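You operate a simulated robot arm through the tools that you are given. There is no shell and no other tool. Be economical: measure what you need, move in short steps, check, and stop when the job is done.

You are at the controls of a simulated robot arm. One attempt, no reset.

## Task
Put the pink coin roll in the cash box.
Fine: unlock it with the blue key, leave the other keys in the stand, slide the lid shut again.

The check looks at the end state, three seconds after you hand in, the way a careful person would. Anything else that was tipped, shoved, dropped, spilled or broken makes it a failure. A push-on lid holds only when it is set on centred and level and pressed home; a screw cap is set on level and turned clockwise until tight.

## Robot
A 7-joint arm with a two-finger parallel gripper, fixed in place. Base frame: the origin is at the foot of the arm, x ahead of it, y to its left, z up. Readings come in mm, degrees, newtons and seconds.
With the tool pointing down near the work surface it reaches from about 280 to 680 mm from the base axis. Its first joint turns from -66.0 to 66.0 degrees. Payload 1.57 kg.
The TCP is the grasp point between the finger pads, 30 mm short of the fingertips. In the tool frame z runs along the fingers and y along their closing line. Largest opening 110 mm; finger width 24, thickness 12; the body of the gripper, 48 by 112 mm, starts 78 mm behind the TCP.
Orientation is that of the tool frame in the base frame, as a unit quaternion [x, y, z, w]. With the fingers straight down and closing along the base's y, the tool's x points along the base's -x, its y along +y and its z along -z.

## Interface
- The arm moves only by the tool play_rows. Its argument "targets" is a list of rows, each a list of 7 numbers: the shift along the tool's x, y, z in mm, then the turn, a rotation vector about the tool's x, y, z in degrees, then the closure in counts, from 0 (fully open) to 255 (shut). In form: [[x, y, z, ax, ay, az, gripper], ...]. A call has 1 to 10 rows; each row shifts and turns the commanded pose from where the row before left it, along the tool's axes as they then stand. A row lasts 0.2 s, in which the tool goes at most 50 mm and 8.6 degrees; a call with a longer step from one row to the next is refused whole, and so is a gripper value outside its range. A pose out of reach is approached as far as the arm can. The call stops where the force on the tool passes 60 N (or 10 N more than at its start, if that is more) or the arm is blocked; 0.2 s more then pass. Each finger travels about 108 mm/s and halts on what it meets, pressing with about 33 N; the grip force reading is that of the motor and also rises with nothing between the fingers. The clock runs only during rows and for 0.2 s after the last one: add rows that do not move to give the fingers time. It gives the time, the measured TCP pose, the force on the tool (base axes), the opening and the grip force at its end, in the units of the frame above (readings bear some noise).
- Cameras (640 x 400 px; columns grow to the right, rows downward): "scene" is fixed at [167.2, -389, 1422.1]; the picture's right is [0.77, -0.64, 0.00], its down [-0.26, -0.31, -0.92] and it looks along [0.58, 0.71, -0.40] (base axes); focal length 234 px, centre (320, 200). "wrist" rides on the gripper at [70, 16, -141] in the tool frame; the picture's right is [-0.23, 0.97, 0.00], its down [-0.85, -0.20, -0.48] and it looks along [-0.47, -0.11, 0.88] (tool axes); focal length 222 px, centre (320, 200). There is no depth. A picture from a camera that has moved, and an enlarged one, comes with that camera's place and axes in the base frame and with its lens.
- camera(camera): a new picture of that camera. No time passes.
- zoom(camera, box): a new picture of the part [left, top, right, bottom] of that camera's present view, enlarged. No time passes.
- close_job(): hands the job in; it is judged then, once.

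Go step by step. Nothing tells you positions but the pictures and the camera data: compare them with the known pose of the tool, close in by small moves and look again before you grip or let go. The budget is 120 turns and 76 pictures, counting those below and the enlarged ones. Unless the task says otherwise, let go and move clear before handing in, and close with one line.

The tools are called after "Call:" as name(argument=value, ...) on one line, values as JSON. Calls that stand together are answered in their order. play_rows: Moves the arm, as the interface text tells. Its arguments: {"type":"object","properties":{"targets":{"type":"array","items":{"type":"array","items":{"type":"number"}}}},"required":["targets"]} The other tools are called the same way: camera (camera) takes a picture; zoom (camera, box) takes an enlarged picture of a part of a camera's view; close_job () hands the job in.

At the start:

```text
t: 0.0
ee_pos: [308.5, -130.6, 1312.0]
ee_rot: [0.0, 1.0, 0.001, 0.0]
contact_force: [0.3, -0.4, 0.6]
gripper_width: 110.1
finger_force: 0.1
```

scene: 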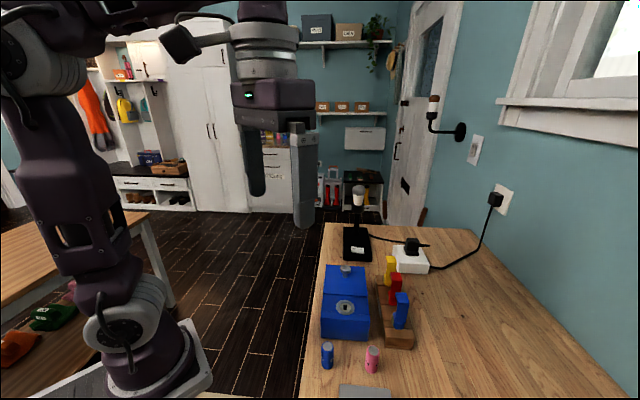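
wrist: 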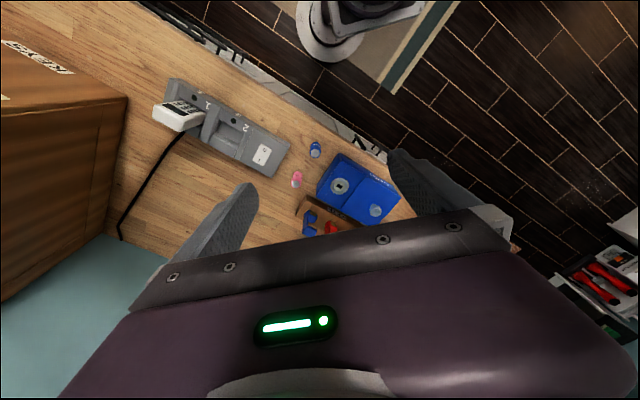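

I see a blue cash box with a keyhole, a key stand with yellow, red and blue keys, and a blue and a pink roll. I'll zoom in to measure them.

Call:
zoom(camera="scene", box=[300, 240, 440, 400])

Call:
zoom(camera="wrist", box=[260, 120, 420, 240])

```text
2.50 times, centred on (370, 320) of scene
camera zoom: at [167.2, -389.0, 1422.1], right [0.77, -0.64, 0.0], down [-0.26, -0.31, -0.92], along [0.58, 0.71, -0.4], focal length 584 px, centre (195, -100)
```

zoom: 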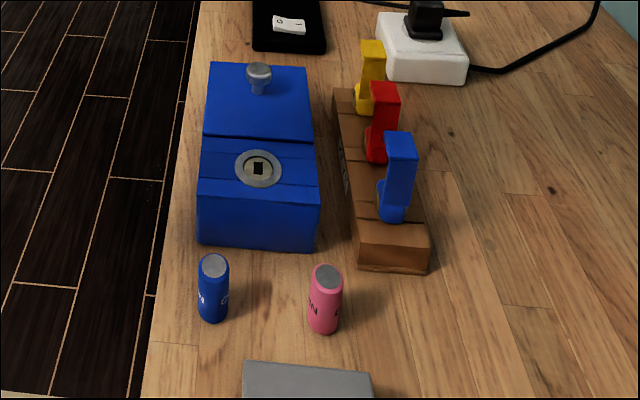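

```text
3.33 times, centred on (340, 180) of wrist
camera zoom: at [238.9, -116.0, 1454.7], right [0.23, 0.97, 0.0], down [0.85, -0.2, 0.48], along [0.47, -0.11, -0.88], focal length 740 px, centre (253, 267)
```

zoom: 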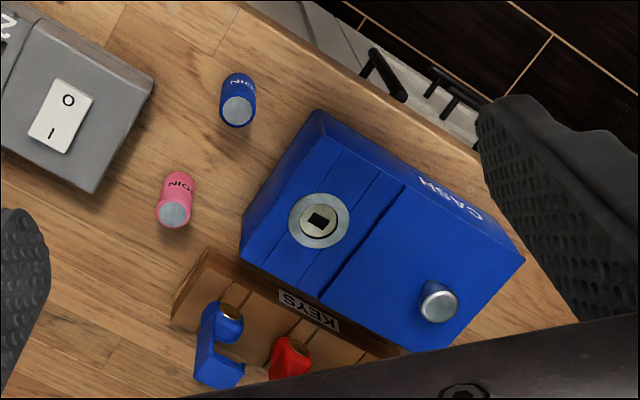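

The keyhole looks to be near (463,-121,980) and the knob near (537,-48,1003), with the pink roll near (443,-221). I'm moving down for a closer view.

Call:
play_rows(targets=[[-15, 0, 33, 0, 0, 0, 0], [-15, 0, 33, 0, 0, 0, 0], [-15, 0, 33, 0, 0, 0, 0], [-15, 0, 33, 0, 0, 0, 0]])

Call:
camera(camera="wrist")

Call:
zoom(camera="scene", box=[340, 240, 420, 360])

```text
t: 1.0
ee_pos: [370.7, -130.9, 1178.0]
ee_rot: [0.0, 1.0, 0.001, -0.001]
contact_force: [0.1, 0.4, -0.4]
gripper_width: 109.9
finger_force: 0.0
```

```text
71 pictures are left
camera wrist: at [301.7, -115.1, 1321.6], right [0.23, 0.97, 0.0], down [0.86, -0.2, 0.48], along [0.47, -0.11, -0.88], focal length 222 px, centre (320, 200)
```

wrist: 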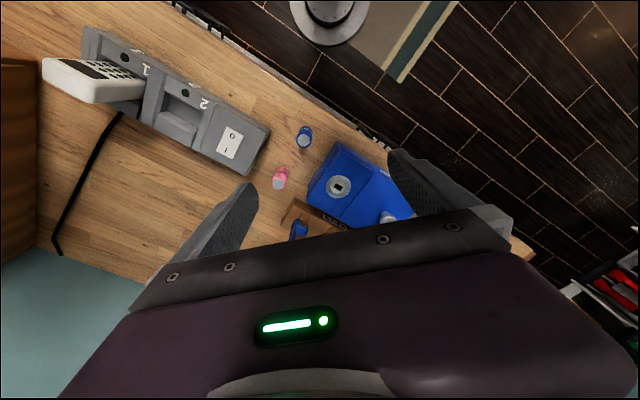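

```text
3.33 times, centred on (380, 300) of scene
camera zoom: at [167.2, -389.0, 1422.1], right [0.77, -0.64, 0.0], down [-0.26, -0.31, -0.92], along [0.58, 0.71, -0.4], focal length 779 px, centre (120, -133)
```

zoom: 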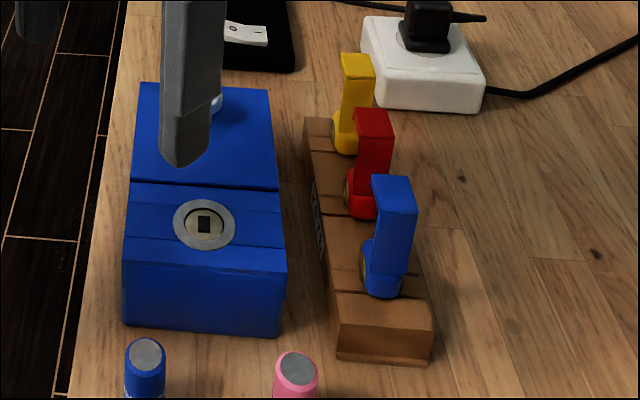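

The gripper body hides the keys from here. I'm moving over near the key stand to look.

Call:
play_rows(targets=[[-35, -18, 5, 0, 0, 0, 0], [-35, -18, 5, 0, 0, 0, 0], [-35, -18, 10, 0, 0, 0, 0], [-30, -15, 10, 0, 0, 0, 0]])

Call:
camera(camera="wrist")

```text
t: 2.0
ee_pos: [504.2, -200.5, 1150.1]
ee_rot: [0.0, 1.0, -0.001, 0.0]
contact_force: [0.5, 0.3, 0.4]
gripper_width: 110.0
finger_force: 0.2
```

```text
69 pictures are left
camera wrist: at [435.3, -185.4, 1293.3], right [0.23, 0.97, 0.0], down [0.85, -0.2, 0.48], along [0.47, -0.11, -0.88], focal length 222 px, centre (320, 200)
```

wrist: 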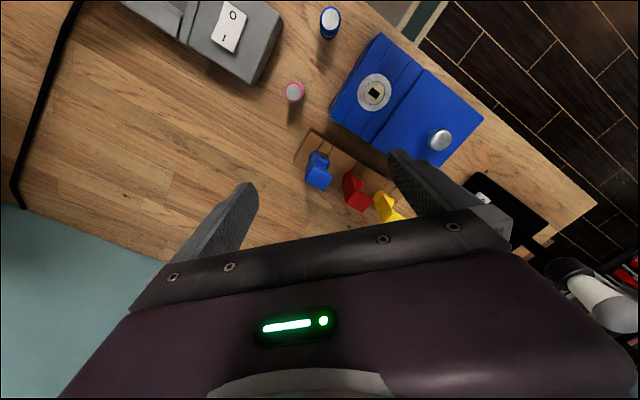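

Call:
zoom(camera="wrist", box=[270, 120, 430, 220])

Call:
zoom(camera="wrist", box=[270, 10, 510, 160])

Call:
zoom(camera="scene", box=[320, 250, 420, 350])

```text
4.00 times, centred on (350, 170) of wrist
camera zoom: at [435.3, -185.4, 1293.3], right [0.23, 0.97, 0.0], down [0.85, -0.2, 0.48], along [0.47, -0.11, -0.88], focal length 888 px, centre (200, 320)
```

zoom: 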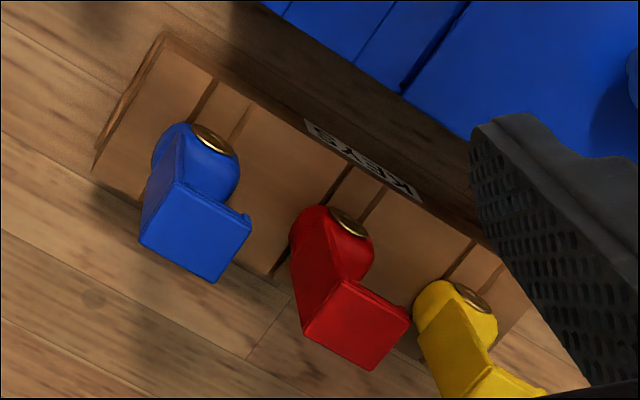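

```text
2.67 times, centred on (390, 85) of wrist
camera zoom: at [435.3, -185.4, 1293.3], right [0.23, 0.97, 0.0], down [0.85, -0.2, 0.48], along [0.47, -0.11, -0.88], focal length 592 px, centre (133, 507)
```

zoom: 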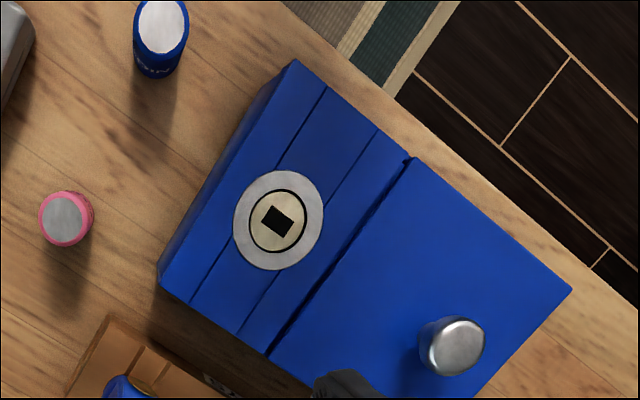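

```text
4.00 times, centred on (370, 300) of scene
camera zoom: at [167.2, -389.0, 1422.1], right [0.77, -0.64, 0.0], down [-0.26, -0.31, -0.92], along [0.58, 0.71, -0.4], focal length 935 px, centre (120, -200)
```

zoom: 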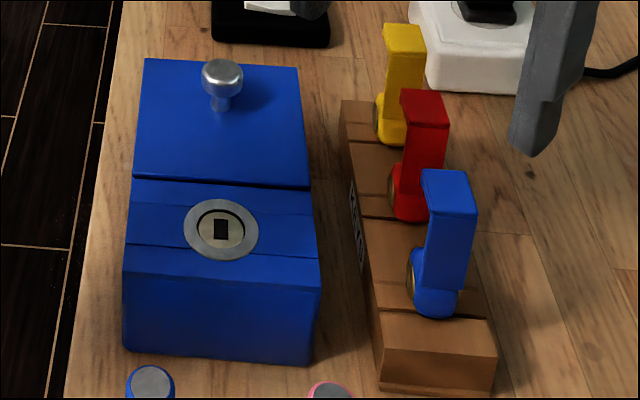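

The keys appear to lie in slots with a bow standing up. I'm turning the tool 45° and tilting it to look at them from the box side.

Call:
play_rows(targets=[[4, 17, 15, 0, 0, 0, 0], [4, 17, 15, 0, 0, 0, 0], [4, 17, 15, 0, 0, 7.5, 0], [0, 0, 0, 0, 0, 7.5, 0], [0, 0, 0, 0, 0, 7.5, 0], [0, 0, 0, 0, 0, 7.5, 0], [0, 0, 0, 0, 0, 7.5, 0], [0, 0, 0, 0, 0, 7.5, 0], [0, 0, 0, 0, -8, 0, 0], [0, 0, 0, 0, -8, 0, 0]])

Call:
camera(camera="wrist")

```text
t: 4.2
ee_pos: [491.2, -149.3, 1104.7]
ee_rot: [0.38, 0.914, -0.054, 0.13]
contact_force: [0.5, -0.2, -0.9]
gripper_width: 109.9
finger_force: 0.0
```

```text
65 pictures are left
camera wrist: at [428.5, -63.8, 1223.3], right [0.84, 0.53, 0.06], down [0.34, -0.63, 0.7], along [0.41, -0.57, -0.71], focal length 222 px, centre (320, 200)
```

wrist: 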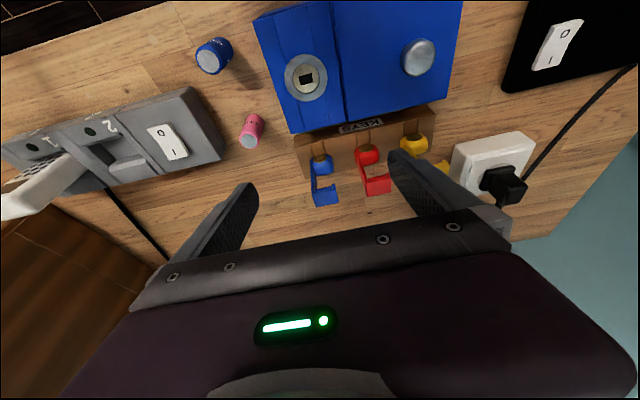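

Call:
zoom(camera="wrist", box=[270, 110, 430, 210])

Call:
zoom(camera="wrist", box=[230, 0, 470, 150])

```text
4.00 times, centred on (350, 160) of wrist
camera zoom: at [428.5, -63.8, 1223.3], right [0.84, 0.53, 0.06], down [0.34, -0.63, 0.7], along [0.41, -0.57, -0.71], focal length 888 px, centre (200, 360)
```

zoom: 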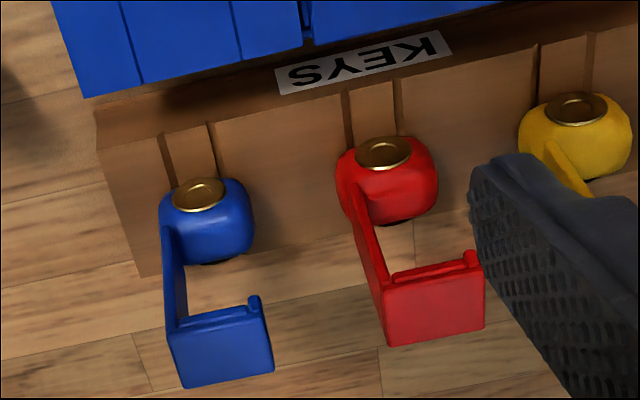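

```text
2.67 times, centred on (350, 75) of wrist
camera zoom: at [428.5, -63.8, 1223.3], right [0.84, 0.53, 0.06], down [0.34, -0.63, 0.7], along [0.41, -0.57, -0.71], focal length 592 px, centre (240, 533)
```

zoom: 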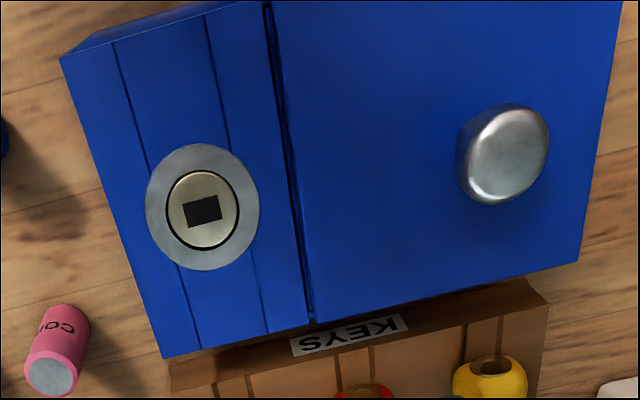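

The handle is a C-shape, about 30×23 mm, with its top near z≈1027. It sits over the hub at about (541,-211). I'm levelling the tool and hovering above it with a partial opening.

Call:
play_rows(targets=[[0, 0, 0, 0, 8, 0, 60], [0, 0, 0, 0, 8, 0, 134], [-27, -3, 6, 0, 0, 0, 134], [-26, -3, 6, 0, 0, 0, 134], [-26, -2, 6, 0, 0, 0, 134], [0, 0, 0, 0, 0, 0, 134]])

Call:
camera(camera="wrist")

Call:
camera(camera="scene")

```text
t: 5.6
ee_pos: [542.1, -209.7, 1086.9]
ee_rot: [0.383, 0.924, 0.001, 0.0]
contact_force: [0.4, -0.4, -0.6]
gripper_width: 52.2
finger_force: 0.1
```

```text
62 pictures are left
camera wrist: at [505.4, -150.5, 1231.0], right [0.85, 0.53, 0.0], down [0.46, -0.75, 0.48], along [0.25, -0.41, -0.88], focal length 222 px, centre (320, 200)
```

wrist: 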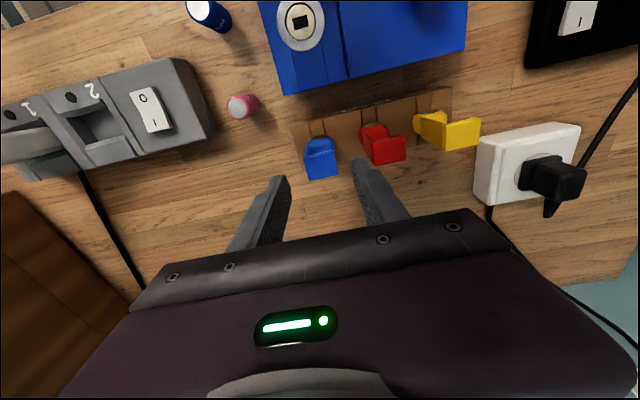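

```text
61 pictures are left
```

scene: 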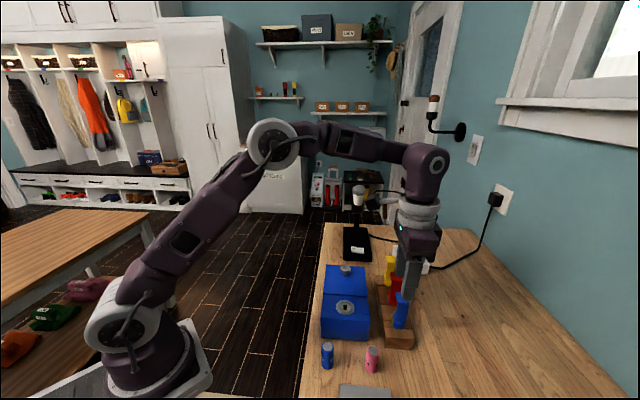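

Call:
zoom(camera="wrist", box=[240, 100, 440, 225])

Call:
zoom(camera="scene", box=[360, 230, 450, 350])

```text
3.20 times, centred on (340, 162) of wrist
camera zoom: at [505.4, -150.5, 1231.0], right [0.85, 0.53, 0.0], down [0.46, -0.75, 0.48], along [0.25, -0.41, -0.88], focal length 711 px, centre (256, 320)
```

zoom: 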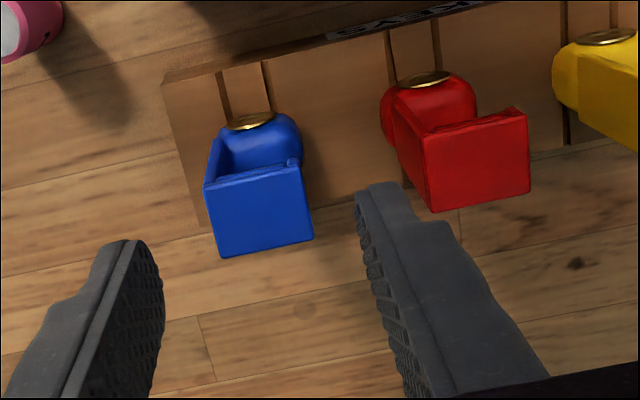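

```text
3.33 times, centred on (405, 290) of scene
camera zoom: at [167.2, -389.0, 1422.1], right [0.77, -0.64, 0.0], down [-0.26, -0.31, -0.92], along [0.58, 0.71, -0.4], focal length 779 px, centre (37, -100)
```

zoom: 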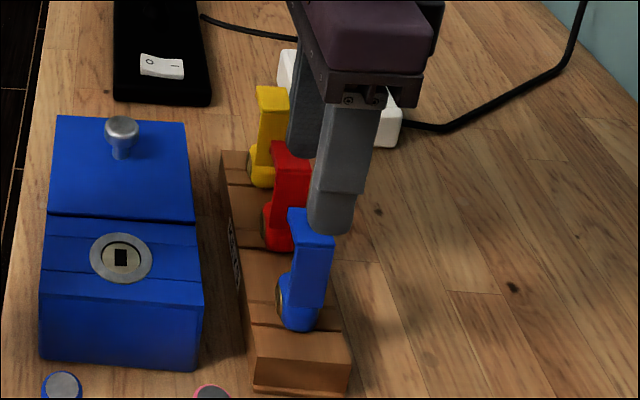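

The top plate is centred along the closing line and about 3.5 mm forward of the TCP. I'll correct that and descend to just above the key first.

Call:
play_rows(targets=[[-3.5, 0, 15, 0, 0, 0, 134], [0, 0, 15, 0, 0, 0, 134], [0, 0, 10, 0, 0, 0, 134], [0, 0, 0, 0, 0, 0, 134]])

Call:
zoom(camera="wrist", box=[240, 100, 440, 225])

Call:
zoom(camera="scene", box=[360, 230, 450, 350])

```text
t: 6.6
ee_pos: [544.9, -213.6, 1046.6]
ee_rot: [0.383, 0.924, 0.0, 0.0]
contact_force: [0.3, -0.2, 0.0]
gripper_width: 52.3
finger_force: 0.1
```

```text
3.20 times, centred on (340, 162) of wrist
camera zoom: at [507.3, -153.2, 1189.6], right [0.85, 0.53, 0.0], down [0.46, -0.75, 0.48], along [0.25, -0.41, -0.88], focal length 711 px, centre (256, 320)
```

zoom: 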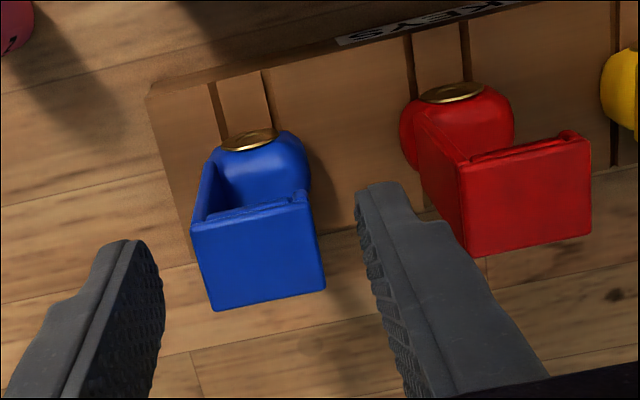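

```text
3.33 times, centred on (405, 290) of scene
camera zoom: at [167.2, -389.0, 1422.1], right [0.77, -0.64, 0.0], down [-0.26, -0.31, -0.92], along [0.58, 0.71, -0.4], focal length 779 px, centre (37, -100)
```

zoom: 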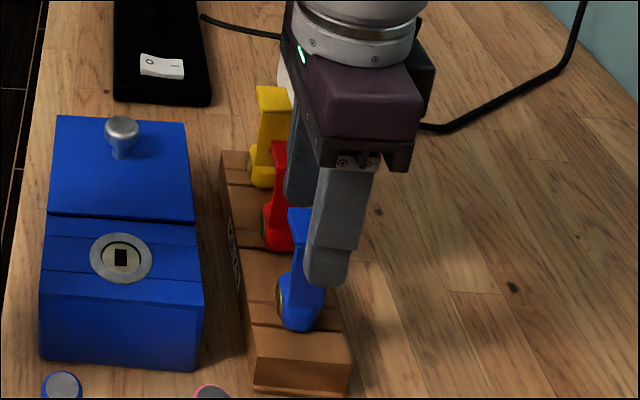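

The key sits between the fingers, so I'll go down to grip height at about z 1012 and look before closing.

Call:
play_rows(targets=[[2, 0, 12, 0, 0, 0, 134], [0, 0, 12, 0, 0, 0, 134], [0, 0, 11, 0, 0, 0, 134], [0, 0, 0, 0, 0, 0, 134]])

Call:
zoom(camera="wrist", box=[240, 100, 440, 225])

```text
t: 7.6
ee_pos: [542.6, -213.9, 1012.2]
ee_rot: [0.383, 0.924, 0.0, -0.001]
contact_force: [-0.7, -0.1, 0.5]
gripper_width: 52.5
finger_force: 0.1
```

```text
3.20 times, centred on (340, 162) of wrist
camera zoom: at [506.2, -152.6, 1155.1], right [0.85, 0.53, 0.0], down [0.46, -0.75, 0.48], along [0.25, -0.41, -0.88], focal length 711 px, centre (256, 320)
```

zoom: 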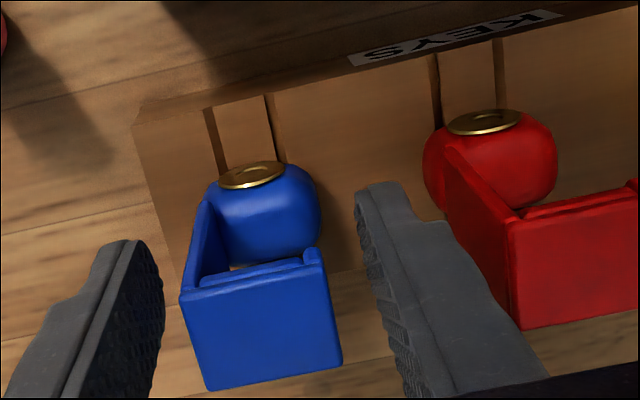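

The key is centred between the fingers. I'm closing on it.

Call:
play_rows(targets=[[0, 0, 0, 0, 0, 0, 200], [0, 0, 0, 0, 0, 0, 200], [0, 0, 0, 0, 0, 0, 220], [0, 0, 0, 0, 0, 0, 220]])

Call:
zoom(camera="wrist", box=[240, 100, 440, 225])

```text
t: 8.6
ee_pos: [542.8, -212.7, 1012.6]
ee_rot: [0.382, 0.924, 0.0, 0.0]
contact_force: [1.4, 1.9, 0.0]
gripper_width: 29.0
finger_force: 33.1
```

```text
3.20 times, centred on (340, 162) of wrist
camera zoom: at [506.3, -152.5, 1155.3], right [0.85, 0.53, 0.0], down [0.46, -0.75, 0.48], along [0.25, -0.41, -0.88], focal length 711 px, centre (256, 320)
```

zoom: 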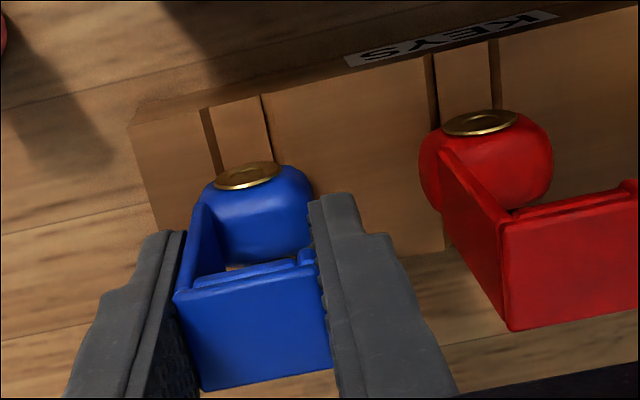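

I have a grip at 29 mm. I'm lifting gently and watching the force.

Call:
play_rows(targets=[[0, 0, -5, 0, 0, 0, 220], [0, 0, -10, 0, 0, 0, 220], [0, 0, -15, 0, 0, 0, 220], [0, 0, -20, 0, 0, 0, 220], [0, 0, -25, 0, 0, 0, 220], [0, 0, 0, 0, 0, 0, 220]])

Call:
zoom(camera="wrist", box=[240, 75, 440, 225])

Call:
zoom(camera="scene", box=[360, 230, 450, 350])

```text
t: 10.0
ee_pos: [541.7, -213.4, 1086.2]
ee_rot: [0.383, 0.924, 0.001, 0.0]
contact_force: [-0.3, -0.4, 0.8]
gripper_width: 28.9
finger_force: 33.7
```

```text
2.67 times, centred on (340, 150) of wrist
camera zoom: at [505.6, -152.4, 1229.2], right [0.85, 0.53, 0.0], down [0.46, -0.75, 0.48], along [0.25, -0.41, -0.88], focal length 592 px, centre (267, 333)
```

zoom: 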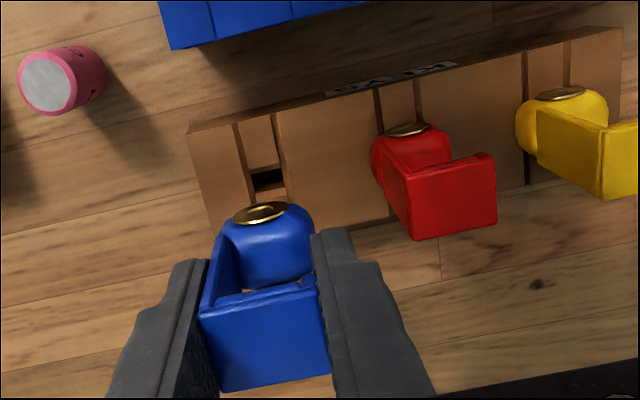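

```text
3.33 times, centred on (405, 290) of scene
camera zoom: at [167.2, -389.0, 1422.1], right [0.77, -0.64, 0.0], down [-0.26, -0.31, -0.92], along [0.58, 0.71, -0.4], focal length 779 px, centre (37, -100)
```

zoom: 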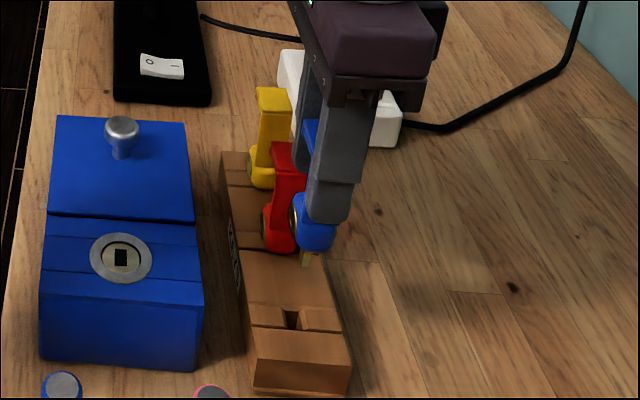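

The key is out, and a shank points down from the hub. I'm raising it and carrying it toward the keyhole, stopping short to inspect the bit.

Call:
play_rows(targets=[[0, 0, -25, 0, 0, 0, 220], [0, 0, -25, 0, 0, 0, 220], [20, 2, 0, 0, 0, 0, 220], [30, 3, 0, 0, 0, 0, 220], [30, 3, 0, 0, 0, 0, 220], [0, 0, 0, 0, 0, 0, 220]])

Call:
camera(camera="wrist")

Call:
zoom(camera="scene", box=[320, 230, 420, 340])

```text
t: 11.4
ee_pos: [491.3, -148.7, 1137.3]
ee_rot: [0.383, 0.924, 0.0, 0.0]
contact_force: [0.0, 0.3, -0.2]
gripper_width: 28.9
finger_force: 33.6
```

```text
52 pictures are left
camera wrist: at [454.2, -89.4, 1279.6], right [0.85, 0.53, 0.0], down [0.46, -0.75, 0.48], along [0.25, -0.41, -0.88], focal length 222 px, centre (320, 200)
```

wrist: 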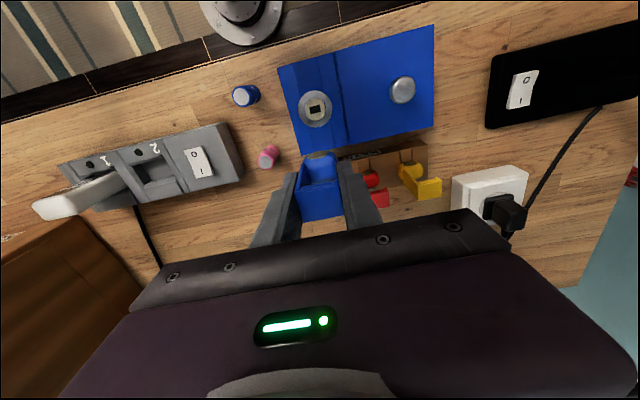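

```text
3.64 times, centred on (370, 285) of scene
camera zoom: at [167.2, -389.0, 1422.1], right [0.77, -0.64, 0.0], down [-0.26, -0.31, -0.92], along [0.58, 0.71, -0.4], focal length 850 px, centre (138, -109)
```

zoom: 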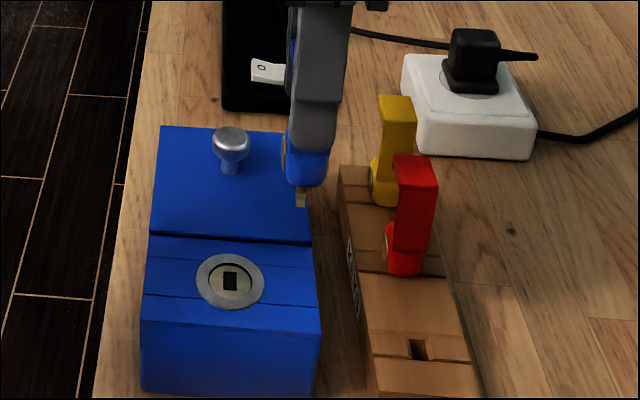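

Call:
zoom(camera="scene", box=[345, 265, 415, 335])

Call:
zoom(camera="wrist", box=[290, 80, 350, 120])

Call:
zoom(camera="scene", box=[390, 275, 450, 335])

```text
5.71 times, centred on (380, 300) of scene
camera zoom: at [167.2, -389.0, 1422.1], right [0.77, -0.64, 0.0], down [-0.26, -0.31, -0.92], along [0.58, 0.71, -0.4], focal length 1336 px, centre (-23, -371)
```

zoom: 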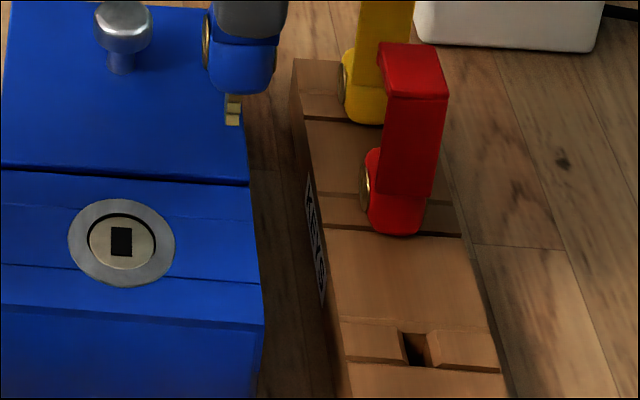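

```text
10.00 times, centred on (320, 100) of wrist
camera zoom: at [454.2, -89.4, 1279.6], right [0.85, 0.53, 0.0], down [0.46, -0.75, 0.48], along [0.25, -0.41, -0.88], focal length 2221 px, centre (320, 1200)
```

zoom: 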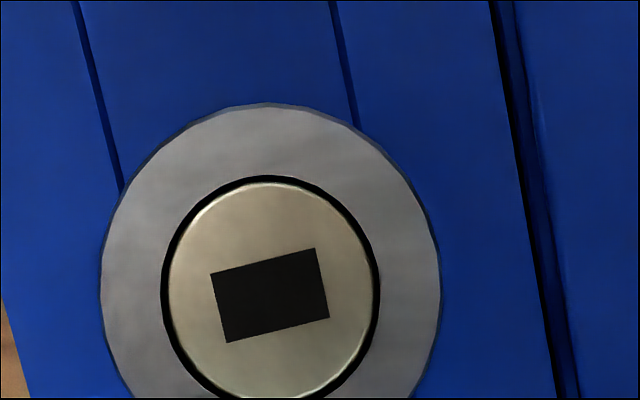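

```text
6.67 times, centred on (420, 305) of scene
camera zoom: at [167.2, -389.0, 1422.1], right [0.77, -0.64, 0.0], down [-0.26, -0.31, -0.92], along [0.58, 0.71, -0.4], focal length 1558 px, centre (-347, -500)
```

zoom: 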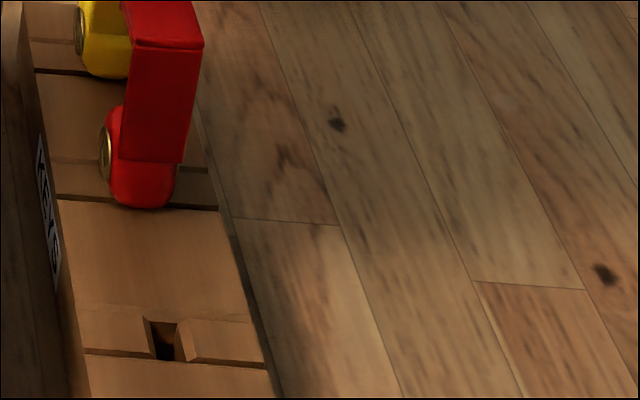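

The keyhole slot has the same orientation as the stand hole. It is offset about 38 mm in tool x and 2.3 mm in y from the TCP, and the shank tip is about 96 mm below the TCP. I'm moving above it.

Call:
play_rows(targets=[[13, 0.8, 0, 0, 0, 0, 220], [13, 0.8, 0, 0, 0, 0, 220], [12, 0.7, 10, 0, 0, 0, 220], [0, 0, 15, 0, 0, 0, 220], [0, 0, 15, 0, 0, 0, 220], [0, 0, 10, 0, 0, 0, 220], [0, 0, 0, 0, 0, 0, 220]])

Call:
zoom(camera="scene", box=[320, 270, 390, 330])

Call:
zoom(camera="wrist", box=[270, 90, 380, 160])

```text
t: 13.0
ee_pos: [465.2, -121.7, 1088.2]
ee_rot: [0.383, 0.924, 0.0, 0.0]
contact_force: [-0.3, 0.4, -0.8]
gripper_width: 28.9
finger_force: 32.8
```

```text
6.67 times, centred on (355, 300) of scene
camera zoom: at [167.2, -389.0, 1422.1], right [0.77, -0.64, 0.0], down [-0.26, -0.31, -0.92], along [0.58, 0.71, -0.4], focal length 1558 px, centre (87, -467)
```

zoom: 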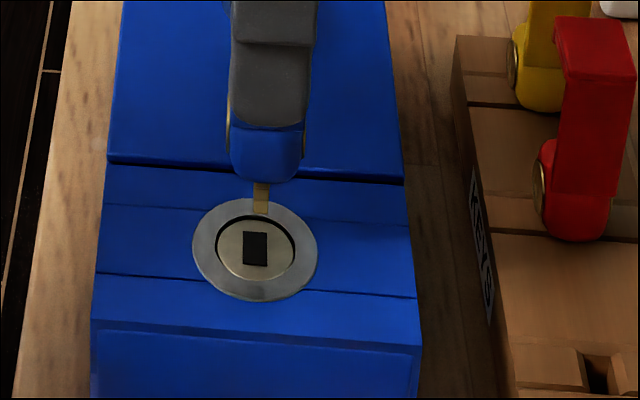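

```text
5.71 times, centred on (325, 125) of wrist
camera zoom: at [428.5, -61.8, 1230.1], right [0.85, 0.53, 0.0], down [0.46, -0.75, 0.48], along [0.25, -0.41, -0.88], focal length 1269 px, centre (291, 629)
```

zoom: 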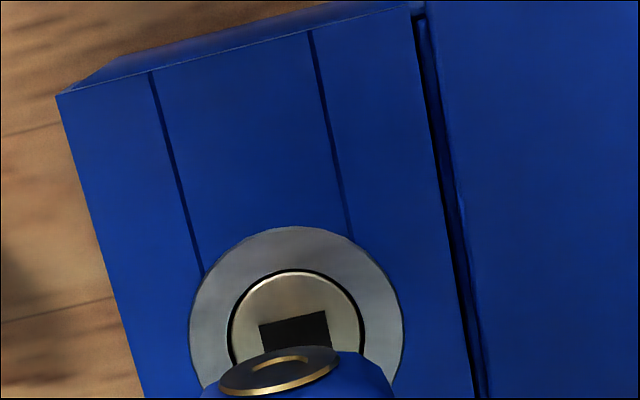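

It's nearly aligned. I'll make a small correction and go down 10 mm to compare the tip and slot up close.

Call:
play_rows(targets=[[0.9, 0.8, 5, 0, 0, 0, 220], [0, 0, 5, 0, 0, 0, 220], [0, 0, 0, 0, 0, 0, 220], [0, 0, 0, 0, 0, 0, 220]])

Call:
zoom(camera="scene", box=[330, 285, 370, 320])

Call:
zoom(camera="wrist", box=[290, 110, 360, 160])

```text
t: 14.0
ee_pos: [466.2, -120.4, 1077.3]
ee_rot: [0.382, 0.924, 0.0, 0.0]
contact_force: [0.0, 0.0, 0.1]
gripper_width: 29.0
finger_force: 33.0
```

```text
11.43 times, centred on (350, 302) of scene
camera zoom: at [167.2, -389.0, 1422.1], right [0.77, -0.64, 0.0], down [-0.26, -0.31, -0.92], along [0.58, 0.71, -0.4], focal length 2672 px, centre (-23, -971)
```

zoom: 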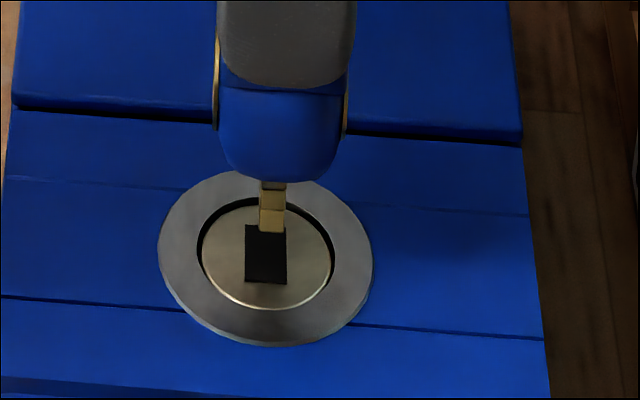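

```text
8.00 times, centred on (325, 135) of wrist
camera zoom: at [428.6, -61.3, 1219.6], right [0.85, 0.53, 0.0], down [0.46, -0.75, 0.48], along [0.25, -0.41, -0.88], focal length 1777 px, centre (280, 720)
```

zoom: 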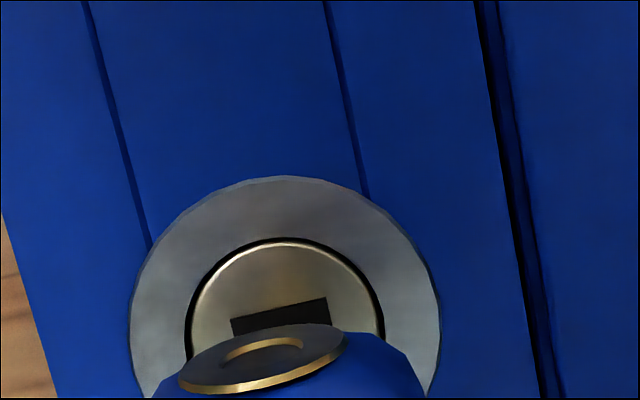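

The tip is about 1.2 mm off in tool x, and y agrees. I'll correct x, go down 4 mm, and check again.

Call:
play_rows(targets=[[1.2, 0, 0, 0, 0, 0, 220], [0, 0, 2, 0, 0, 0, 220], [0, 0, 2, 0, 0, 0, 220], [0, 0, 0, 0, 0, 0, 220]])

Call:
zoom(camera="scene", box=[330, 285, 370, 320])

```text
t: 15.0
ee_pos: [464.6, -118.8, 1073.5]
ee_rot: [0.383, 0.924, 0.0, 0.0]
contact_force: [-0.3, 0.1, -0.4]
gripper_width: 28.8
finger_force: 32.9
```

```text
11.43 times, centred on (350, 302) of scene
camera zoom: at [167.2, -389.0, 1422.1], right [0.77, -0.64, 0.0], down [-0.26, -0.31, -0.92], along [0.58, 0.71, -0.4], focal length 2672 px, centre (-23, -971)
```

zoom: 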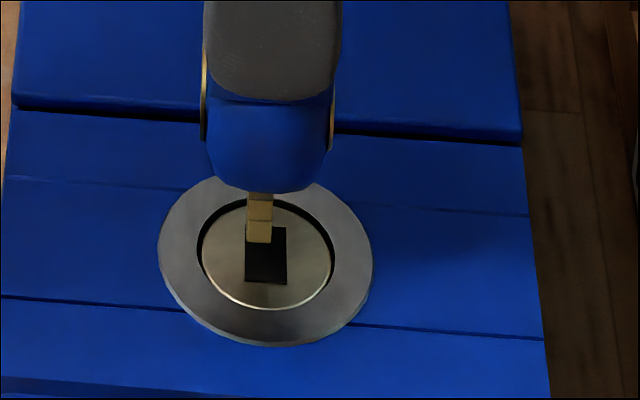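

Call:
play_rows(targets=[[-1.2, 0, 1, 0, 0, 0, 220], [0, 0, 1.5, 0, 0, 0, 220], [0, 0, 1.5, 0, 0, 0, 220], [0, 0, 0, 0, 0, 0, 220]])

Call:
zoom(camera="scene", box=[330, 285, 370, 320])

```text
t: 16.0
ee_pos: [465.6, -120.7, 1069.9]
ee_rot: [0.382, 0.924, 0.0, 0.0]
contact_force: [-0.2, -0.8, -0.3]
gripper_width: 29.2
finger_force: 32.7
```

```text
11.43 times, centred on (350, 302) of scene
camera zoom: at [167.2, -389.0, 1422.1], right [0.77, -0.64, 0.0], down [-0.26, -0.31, -0.92], along [0.58, 0.71, -0.4], focal length 2672 px, centre (-23, -971)
```

zoom: 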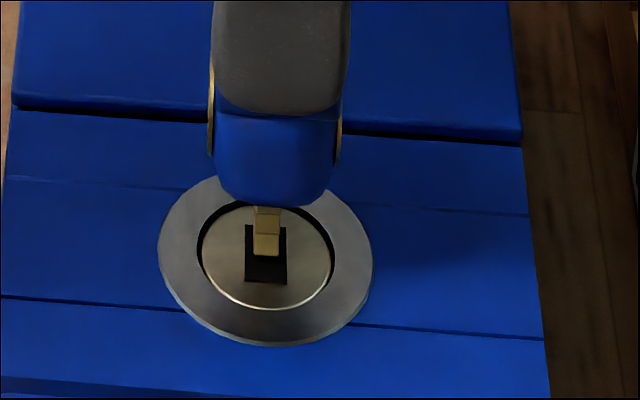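

x is now centred and there's no contact yet. I'll continue down in small steps.

Call:
play_rows(targets=[[0, 0, 1.5, 0, 0, 0, 220], [0, 0, 1.5, 0, 0, 0, 220], [0, 0, 1, 0, 0, 0, 220], [0, 0, 0, 0, 0, 0, 220]])

Call:
zoom(camera="scene", box=[330, 285, 370, 320])

```text
t: 17.0
ee_pos: [467.1, -120.5, 1065.1]
ee_rot: [0.383, 0.924, 0.0, 0.001]
contact_force: [0.3, 0.5, 0.0]
gripper_width: 29.1
finger_force: 32.9
```

```text
11.43 times, centred on (350, 302) of scene
camera zoom: at [167.2, -389.0, 1422.1], right [0.77, -0.64, 0.0], down [-0.26, -0.31, -0.92], along [0.58, 0.71, -0.4], focal length 2672 px, centre (-23, -971)
```

zoom: 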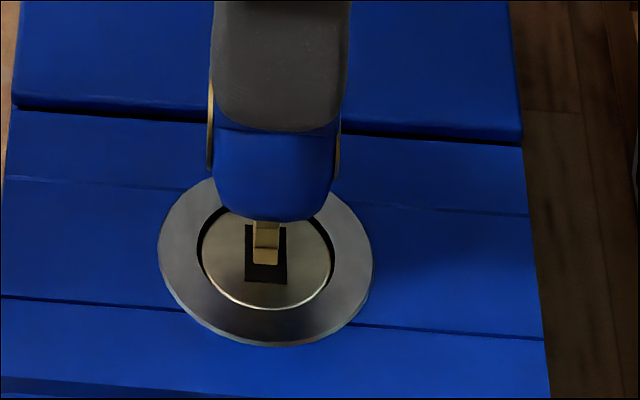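

Call:
play_rows(targets=[[0, 0, 1.5, 0, 0, 0, 220], [0, 0, 1.5, 0, 0, 0, 220], [0, 0, 1, 0, 0, 0, 220], [0, 0, 0, 0, 0, 0, 220]])

Call:
zoom(camera="scene", box=[330, 285, 370, 320])

```text
t: 18.0
ee_pos: [466.6, -120.4, 1061.0]
ee_rot: [0.383, 0.924, 0.0, 0.0]
contact_force: [-0.5, -0.8, 0.3]
gripper_width: 29.1
finger_force: 33.1
```

```text
11.43 times, centred on (350, 302) of scene
camera zoom: at [167.2, -389.0, 1422.1], right [0.77, -0.64, 0.0], down [-0.26, -0.31, -0.92], along [0.58, 0.71, -0.4], focal length 2672 px, centre (-23, -971)
```

zoom: 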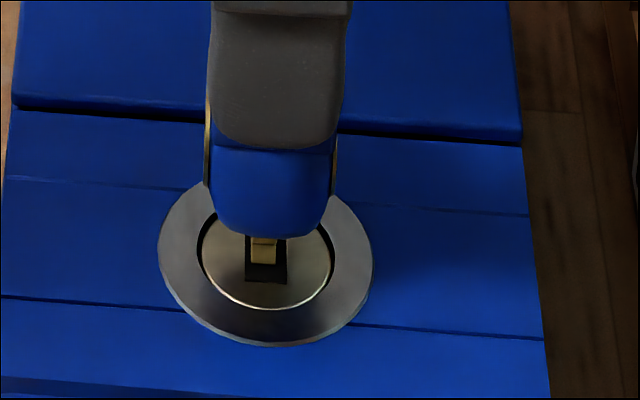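

The tip is entering the slot. I'll nudge 1.5 mm in -y to centre it and continue down.

Call:
play_rows(targets=[[0, -1.5, 0, 0, 0, 0, 220], [0, 0, 2, 0, 0, 0, 220], [0, 0, 2, 0, 0, 0, 220], [0, 0, 0, 0, 0, 0, 220]])

Call:
zoom(camera="scene", box=[330, 285, 370, 320])

```text
t: 19.0
ee_pos: [465.2, -120.1, 1057.5]
ee_rot: [0.382, 0.924, 0.0, 0.001]
contact_force: [-0.6, -0.5, -0.4]
gripper_width: 29.1
finger_force: 33.2
```

```text
11.43 times, centred on (350, 302) of scene
camera zoom: at [167.2, -389.0, 1422.1], right [0.77, -0.64, 0.0], down [-0.26, -0.31, -0.92], along [0.58, 0.71, -0.4], focal length 2672 px, centre (-23, -971)
```

zoom: 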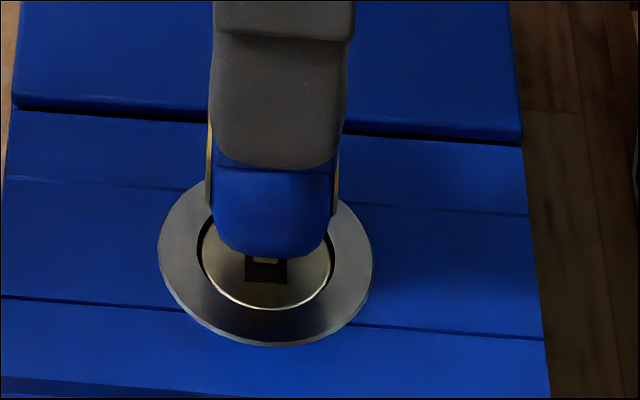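

Call:
play_rows(targets=[[0, 0, 1, 0, 0, 0, 220], [0, 0, 1, 0, 0, 0, 220], [0, 0, 1, 0, 0, 0, 220], [0, 0, 1, 0, 0, 0, 220], [0, 0, 0, 0, 0, 0, 220]])

Call:
zoom(camera="scene", box=[330, 285, 370, 320])

```text
t: 20.2
ee_pos: [465.7, -121.1, 1052.6]
ee_rot: [0.383, 0.924, 0.0, 0.001]
contact_force: [-0.4, -0.4, -0.1]
gripper_width: 29.0
finger_force: 33.1
```

```text
11.43 times, centred on (350, 302) of scene
camera zoom: at [167.2, -389.0, 1422.1], right [0.77, -0.64, 0.0], down [-0.26, -0.31, -0.92], along [0.58, 0.71, -0.4], focal length 2672 px, centre (-23, -971)
```

zoom: 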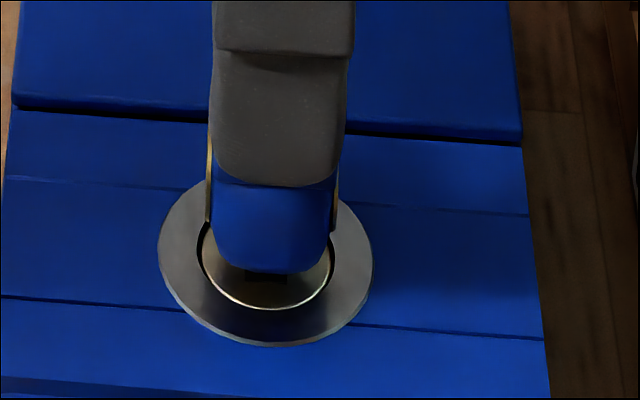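

Call:
play_rows(targets=[[0, 0, 1, 0, 0, 0, 220], [0, 0, 1, 0, 0, 0, 220], [0, 0, 1, 0, 0, 0, 220], [0, 0, 0, 0, 0, 0, 220]])

Call:
zoom(camera="scene", box=[330, 285, 370, 320])

```text
t: 21.2
ee_pos: [464.1, -121.0, 1049.7]
ee_rot: [0.383, 0.924, 0.0, 0.001]
contact_force: [0.0, -0.5, -0.1]
gripper_width: 28.9
finger_force: 32.6
```

```text
11.43 times, centred on (350, 302) of scene
camera zoom: at [167.2, -389.0, 1422.1], right [0.77, -0.64, 0.0], down [-0.26, -0.31, -0.92], along [0.58, 0.71, -0.4], focal length 2672 px, centre (-23, -971)
```

zoom: 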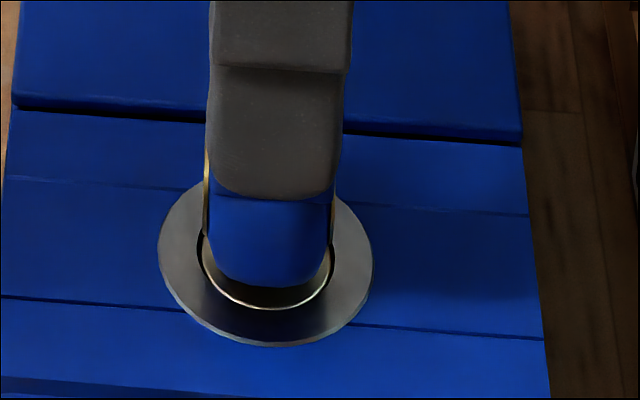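

Call:
play_rows(targets=[[0, 0, 1, 0, 0, 0, 220], [0, 0, 1, 0, 0, 0, 220], [0, 0, 1, 0, 0, 0, 220], [0, 0, 0, 0, 0, 0, 220]])

```text
t: 22.2
ee_pos: [464.2, -121.3, 1046.5]
ee_rot: [0.383, 0.924, 0.001, 0.001]
contact_force: [0.4, 0.1, -1.0]
gripper_width: 28.8
finger_force: 33.2
```

Call:
play_rows(targets=[[0, 0, 1, 0, 0, 0, 220], [0, 0, 1, 0, 0, 0, 220], [0, 0, 1, 0, 0, 0, 220], [0, 0, 0, 0, 0, 0, 220]])

Call:
zoom(camera="scene", box=[330, 280, 370, 315])

```text
t: 23.2
ee_pos: [465.3, -121.1, 1044.7]
ee_rot: [0.382, 0.924, 0.0, 0.0]
contact_force: [5.0, 3.3, 10.2]
gripper_width: 29.2
finger_force: 32.5
```

```text
11.43 times, centred on (350, 298) of scene
camera zoom: at [167.2, -388.8, 1422.1], right [0.77, -0.64, 0.0], down [-0.26, -0.31, -0.92], along [0.58, 0.71, -0.4], focal length 2672 px, centre (-23, -914)
```

zoom: 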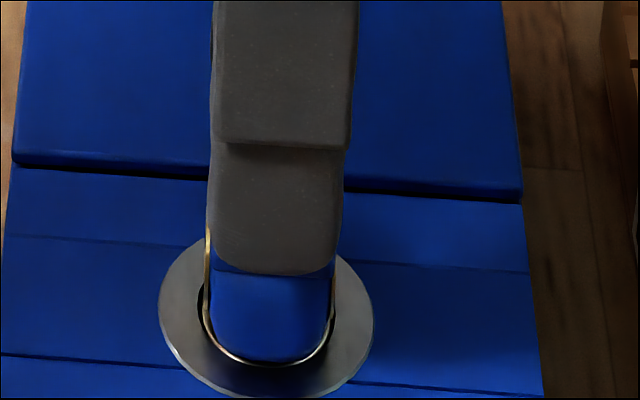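

The key is seated, with 10 N upward. I'll ease off slightly and begin turning clockwise, watching the force.

Call:
play_rows(targets=[[0, 0, -1.2, 0, 0, 0, 220], [0, 0, 0, 0, 0, 5, 220], [0, 0, 0, 0, 0, 5, 220], [0, 0, 0, 0, 0, 5, 220], [0, 0, 0, 0, 0, 0, 220]])

Call:
camera(camera="wrist")

```text
t: 24.4
ee_pos: [465.6, -121.0, 1045.6]
ee_rot: [0.501, 0.866, 0.0, 0.0]
contact_force: [0.2, 0.7, 0.0]
gripper_width: 28.9
finger_force: 32.7
```

```text
35 pictures are left
camera wrist: at [444.9, -53.5, 1188.3], right [0.96, 0.29, 0.0], down [0.25, -0.84, 0.48], along [0.14, -0.46, -0.88], focal length 222 px, centre (320, 200)
```

wrist: 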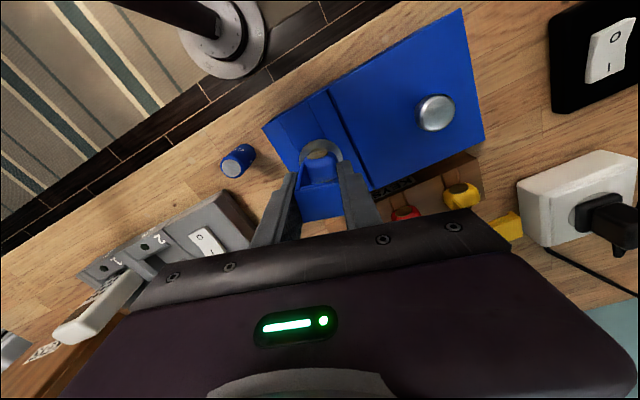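

It turns freely. I'm continuing clockwise.

Call:
play_rows(targets=[[0, 0, 0, 0, 0, 6, 220], [0, 0, 0, 0, 0, 6, 220], [0, 0, 0, 0, 0, 6, 220], [0, 0, 0, 0, 0, 6, 220], [0, 0, 0, 0, 0, 6, 220], [0, 0, 0, 0, 0, 0, 220]])

Call:
zoom(camera="scene", box=[310, 250, 420, 350])

```text
t: 25.8
ee_pos: [464.6, -122.5, 1045.4]
ee_rot: [0.708, 0.707, 0.001, 0.001]
contact_force: [0.4, 0.0, -2.2]
gripper_width: 29.2
finger_force: 33.1
```

```text
4.00 times, centred on (365, 300) of scene
camera zoom: at [167.3, -389.0, 1422.1], right [0.77, -0.64, 0.0], down [-0.26, -0.31, -0.92], along [0.58, 0.71, -0.4], focal length 935 px, centre (140, -200)
```

zoom: 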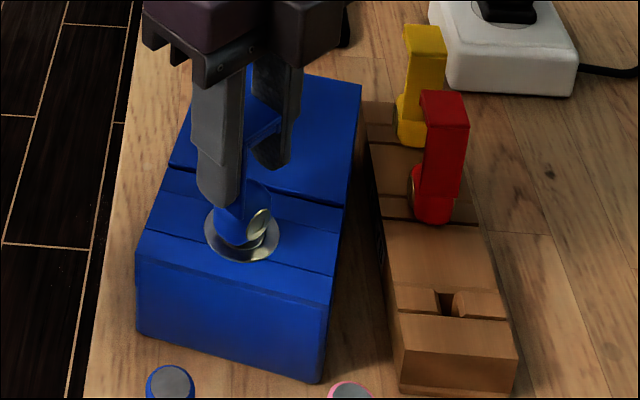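

The box itself seems to have rotated with the key. I'm checking how much.

Call:
camera(camera="wrist")

```text
33 pictures are left
camera wrist: at [482.1, -52.3, 1188.3], right [0.97, -0.23, 0.0], down [-0.2, -0.85, 0.48], along [-0.11, -0.47, -0.88], focal length 222 px, centre (320, 200)
```

wrist: 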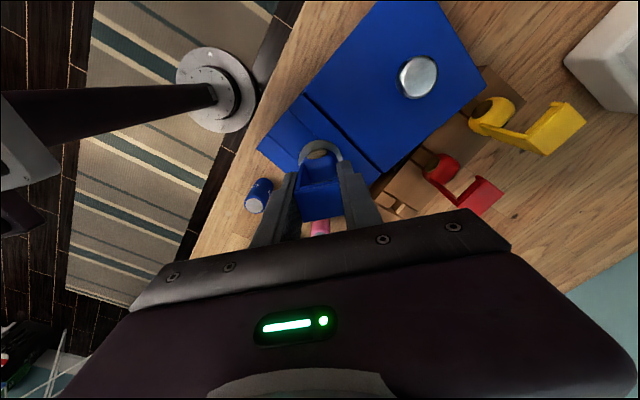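

The box turned about 8° clockwise, so the plug was blocked that way and the first part was only play. I'm turning back counter-clockwise in steps, watching the box.

Call:
play_rows(targets=[[0, 0, 0, 0, 0, -6, 220], [0, 0, 0, 0, 0, -6, 220], [0, 0, 0, 0, 0, -6, 220], [0, 0, 0, 0, 0, -6, 220], [0, 0, 0, 0, 0, -6, 220], [0, 0, 0, 0, 0, 0, 220]])

Call:
zoom(camera="scene", box=[310, 250, 420, 350])

```text
t: 27.2
ee_pos: [465.1, -121.8, 1045.7]
ee_rot: [0.499, 0.867, 0.0, 0.0]
contact_force: [0.4, 0.1, -0.5]
gripper_width: 28.8
finger_force: 32.7
```

```text
4.00 times, centred on (365, 300) of scene
camera zoom: at [167.2, -389.0, 1422.1], right [0.77, -0.64, 0.0], down [-0.26, -0.31, -0.92], along [0.58, 0.71, -0.4], focal length 935 px, centre (140, -200)
```

zoom: 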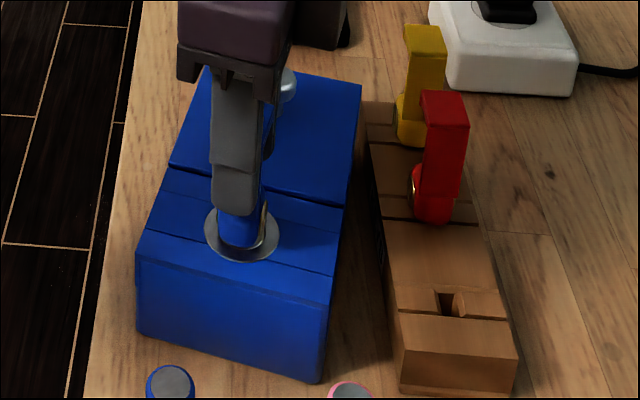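

Call:
play_rows(targets=[[0, 0, 0, 0, 0, -6, 220], [0, 0, 0, 0, 0, -6, 220], [0, 0, 0, 0, 0, -6, 220], [0, 0, 0, 0, 0, -6, 220], [0, 0, 0, 0, 0, 0, 220]])

Call:
zoom(camera="scene", box=[310, 250, 420, 350])

```text
t: 28.4
ee_pos: [464.9, -122.1, 1046.1]
ee_rot: [0.307, 0.952, 0.0, 0.001]
contact_force: [2.6, -3.1, 0.7]
gripper_width: 28.8
finger_force: 32.7
```

```text
4.00 times, centred on (365, 300) of scene
camera zoom: at [167.3, -389.0, 1422.0], right [0.77, -0.64, 0.0], down [-0.26, -0.31, -0.92], along [0.58, 0.71, -0.4], focal length 935 px, centre (140, -200)
```

zoom: 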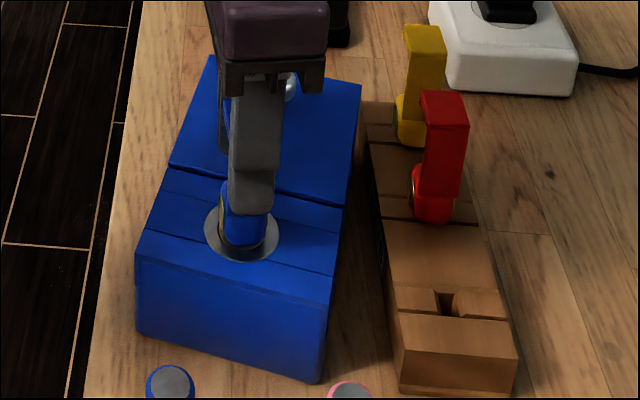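

Call:
play_rows(targets=[[0, 0, 0, 0, 0, -6, 220], [0, 0, 0, 0, 0, -6, 220], [0, 0, 0, 0, 0, -6, 220], [0, 0, 0, 0, 0, 0, 220]])

Call:
zoom(camera="scene", box=[310, 250, 420, 350])

```text
t: 29.4
ee_pos: [464.9, -121.0, 1044.9]
ee_rot: [0.156, 0.988, -0.001, 0.0]
contact_force: [-0.4, -1.7, -7.0]
gripper_width: 29.0
finger_force: 33.3
```

```text
4.00 times, centred on (365, 300) of scene
camera zoom: at [167.3, -389.0, 1422.0], right [0.77, -0.64, 0.0], down [-0.26, -0.31, -0.92], along [0.58, 0.71, -0.4], focal length 935 px, centre (140, -200)
```

zoom: 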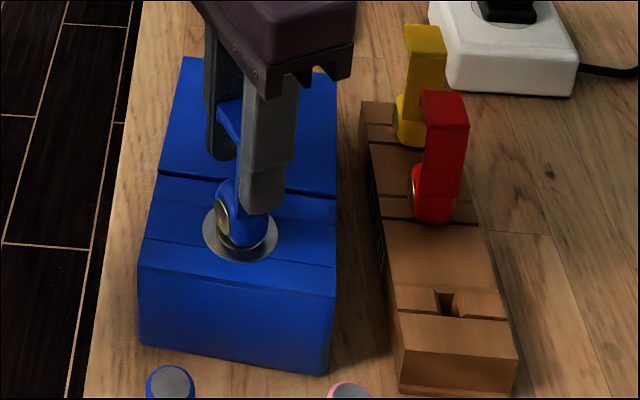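

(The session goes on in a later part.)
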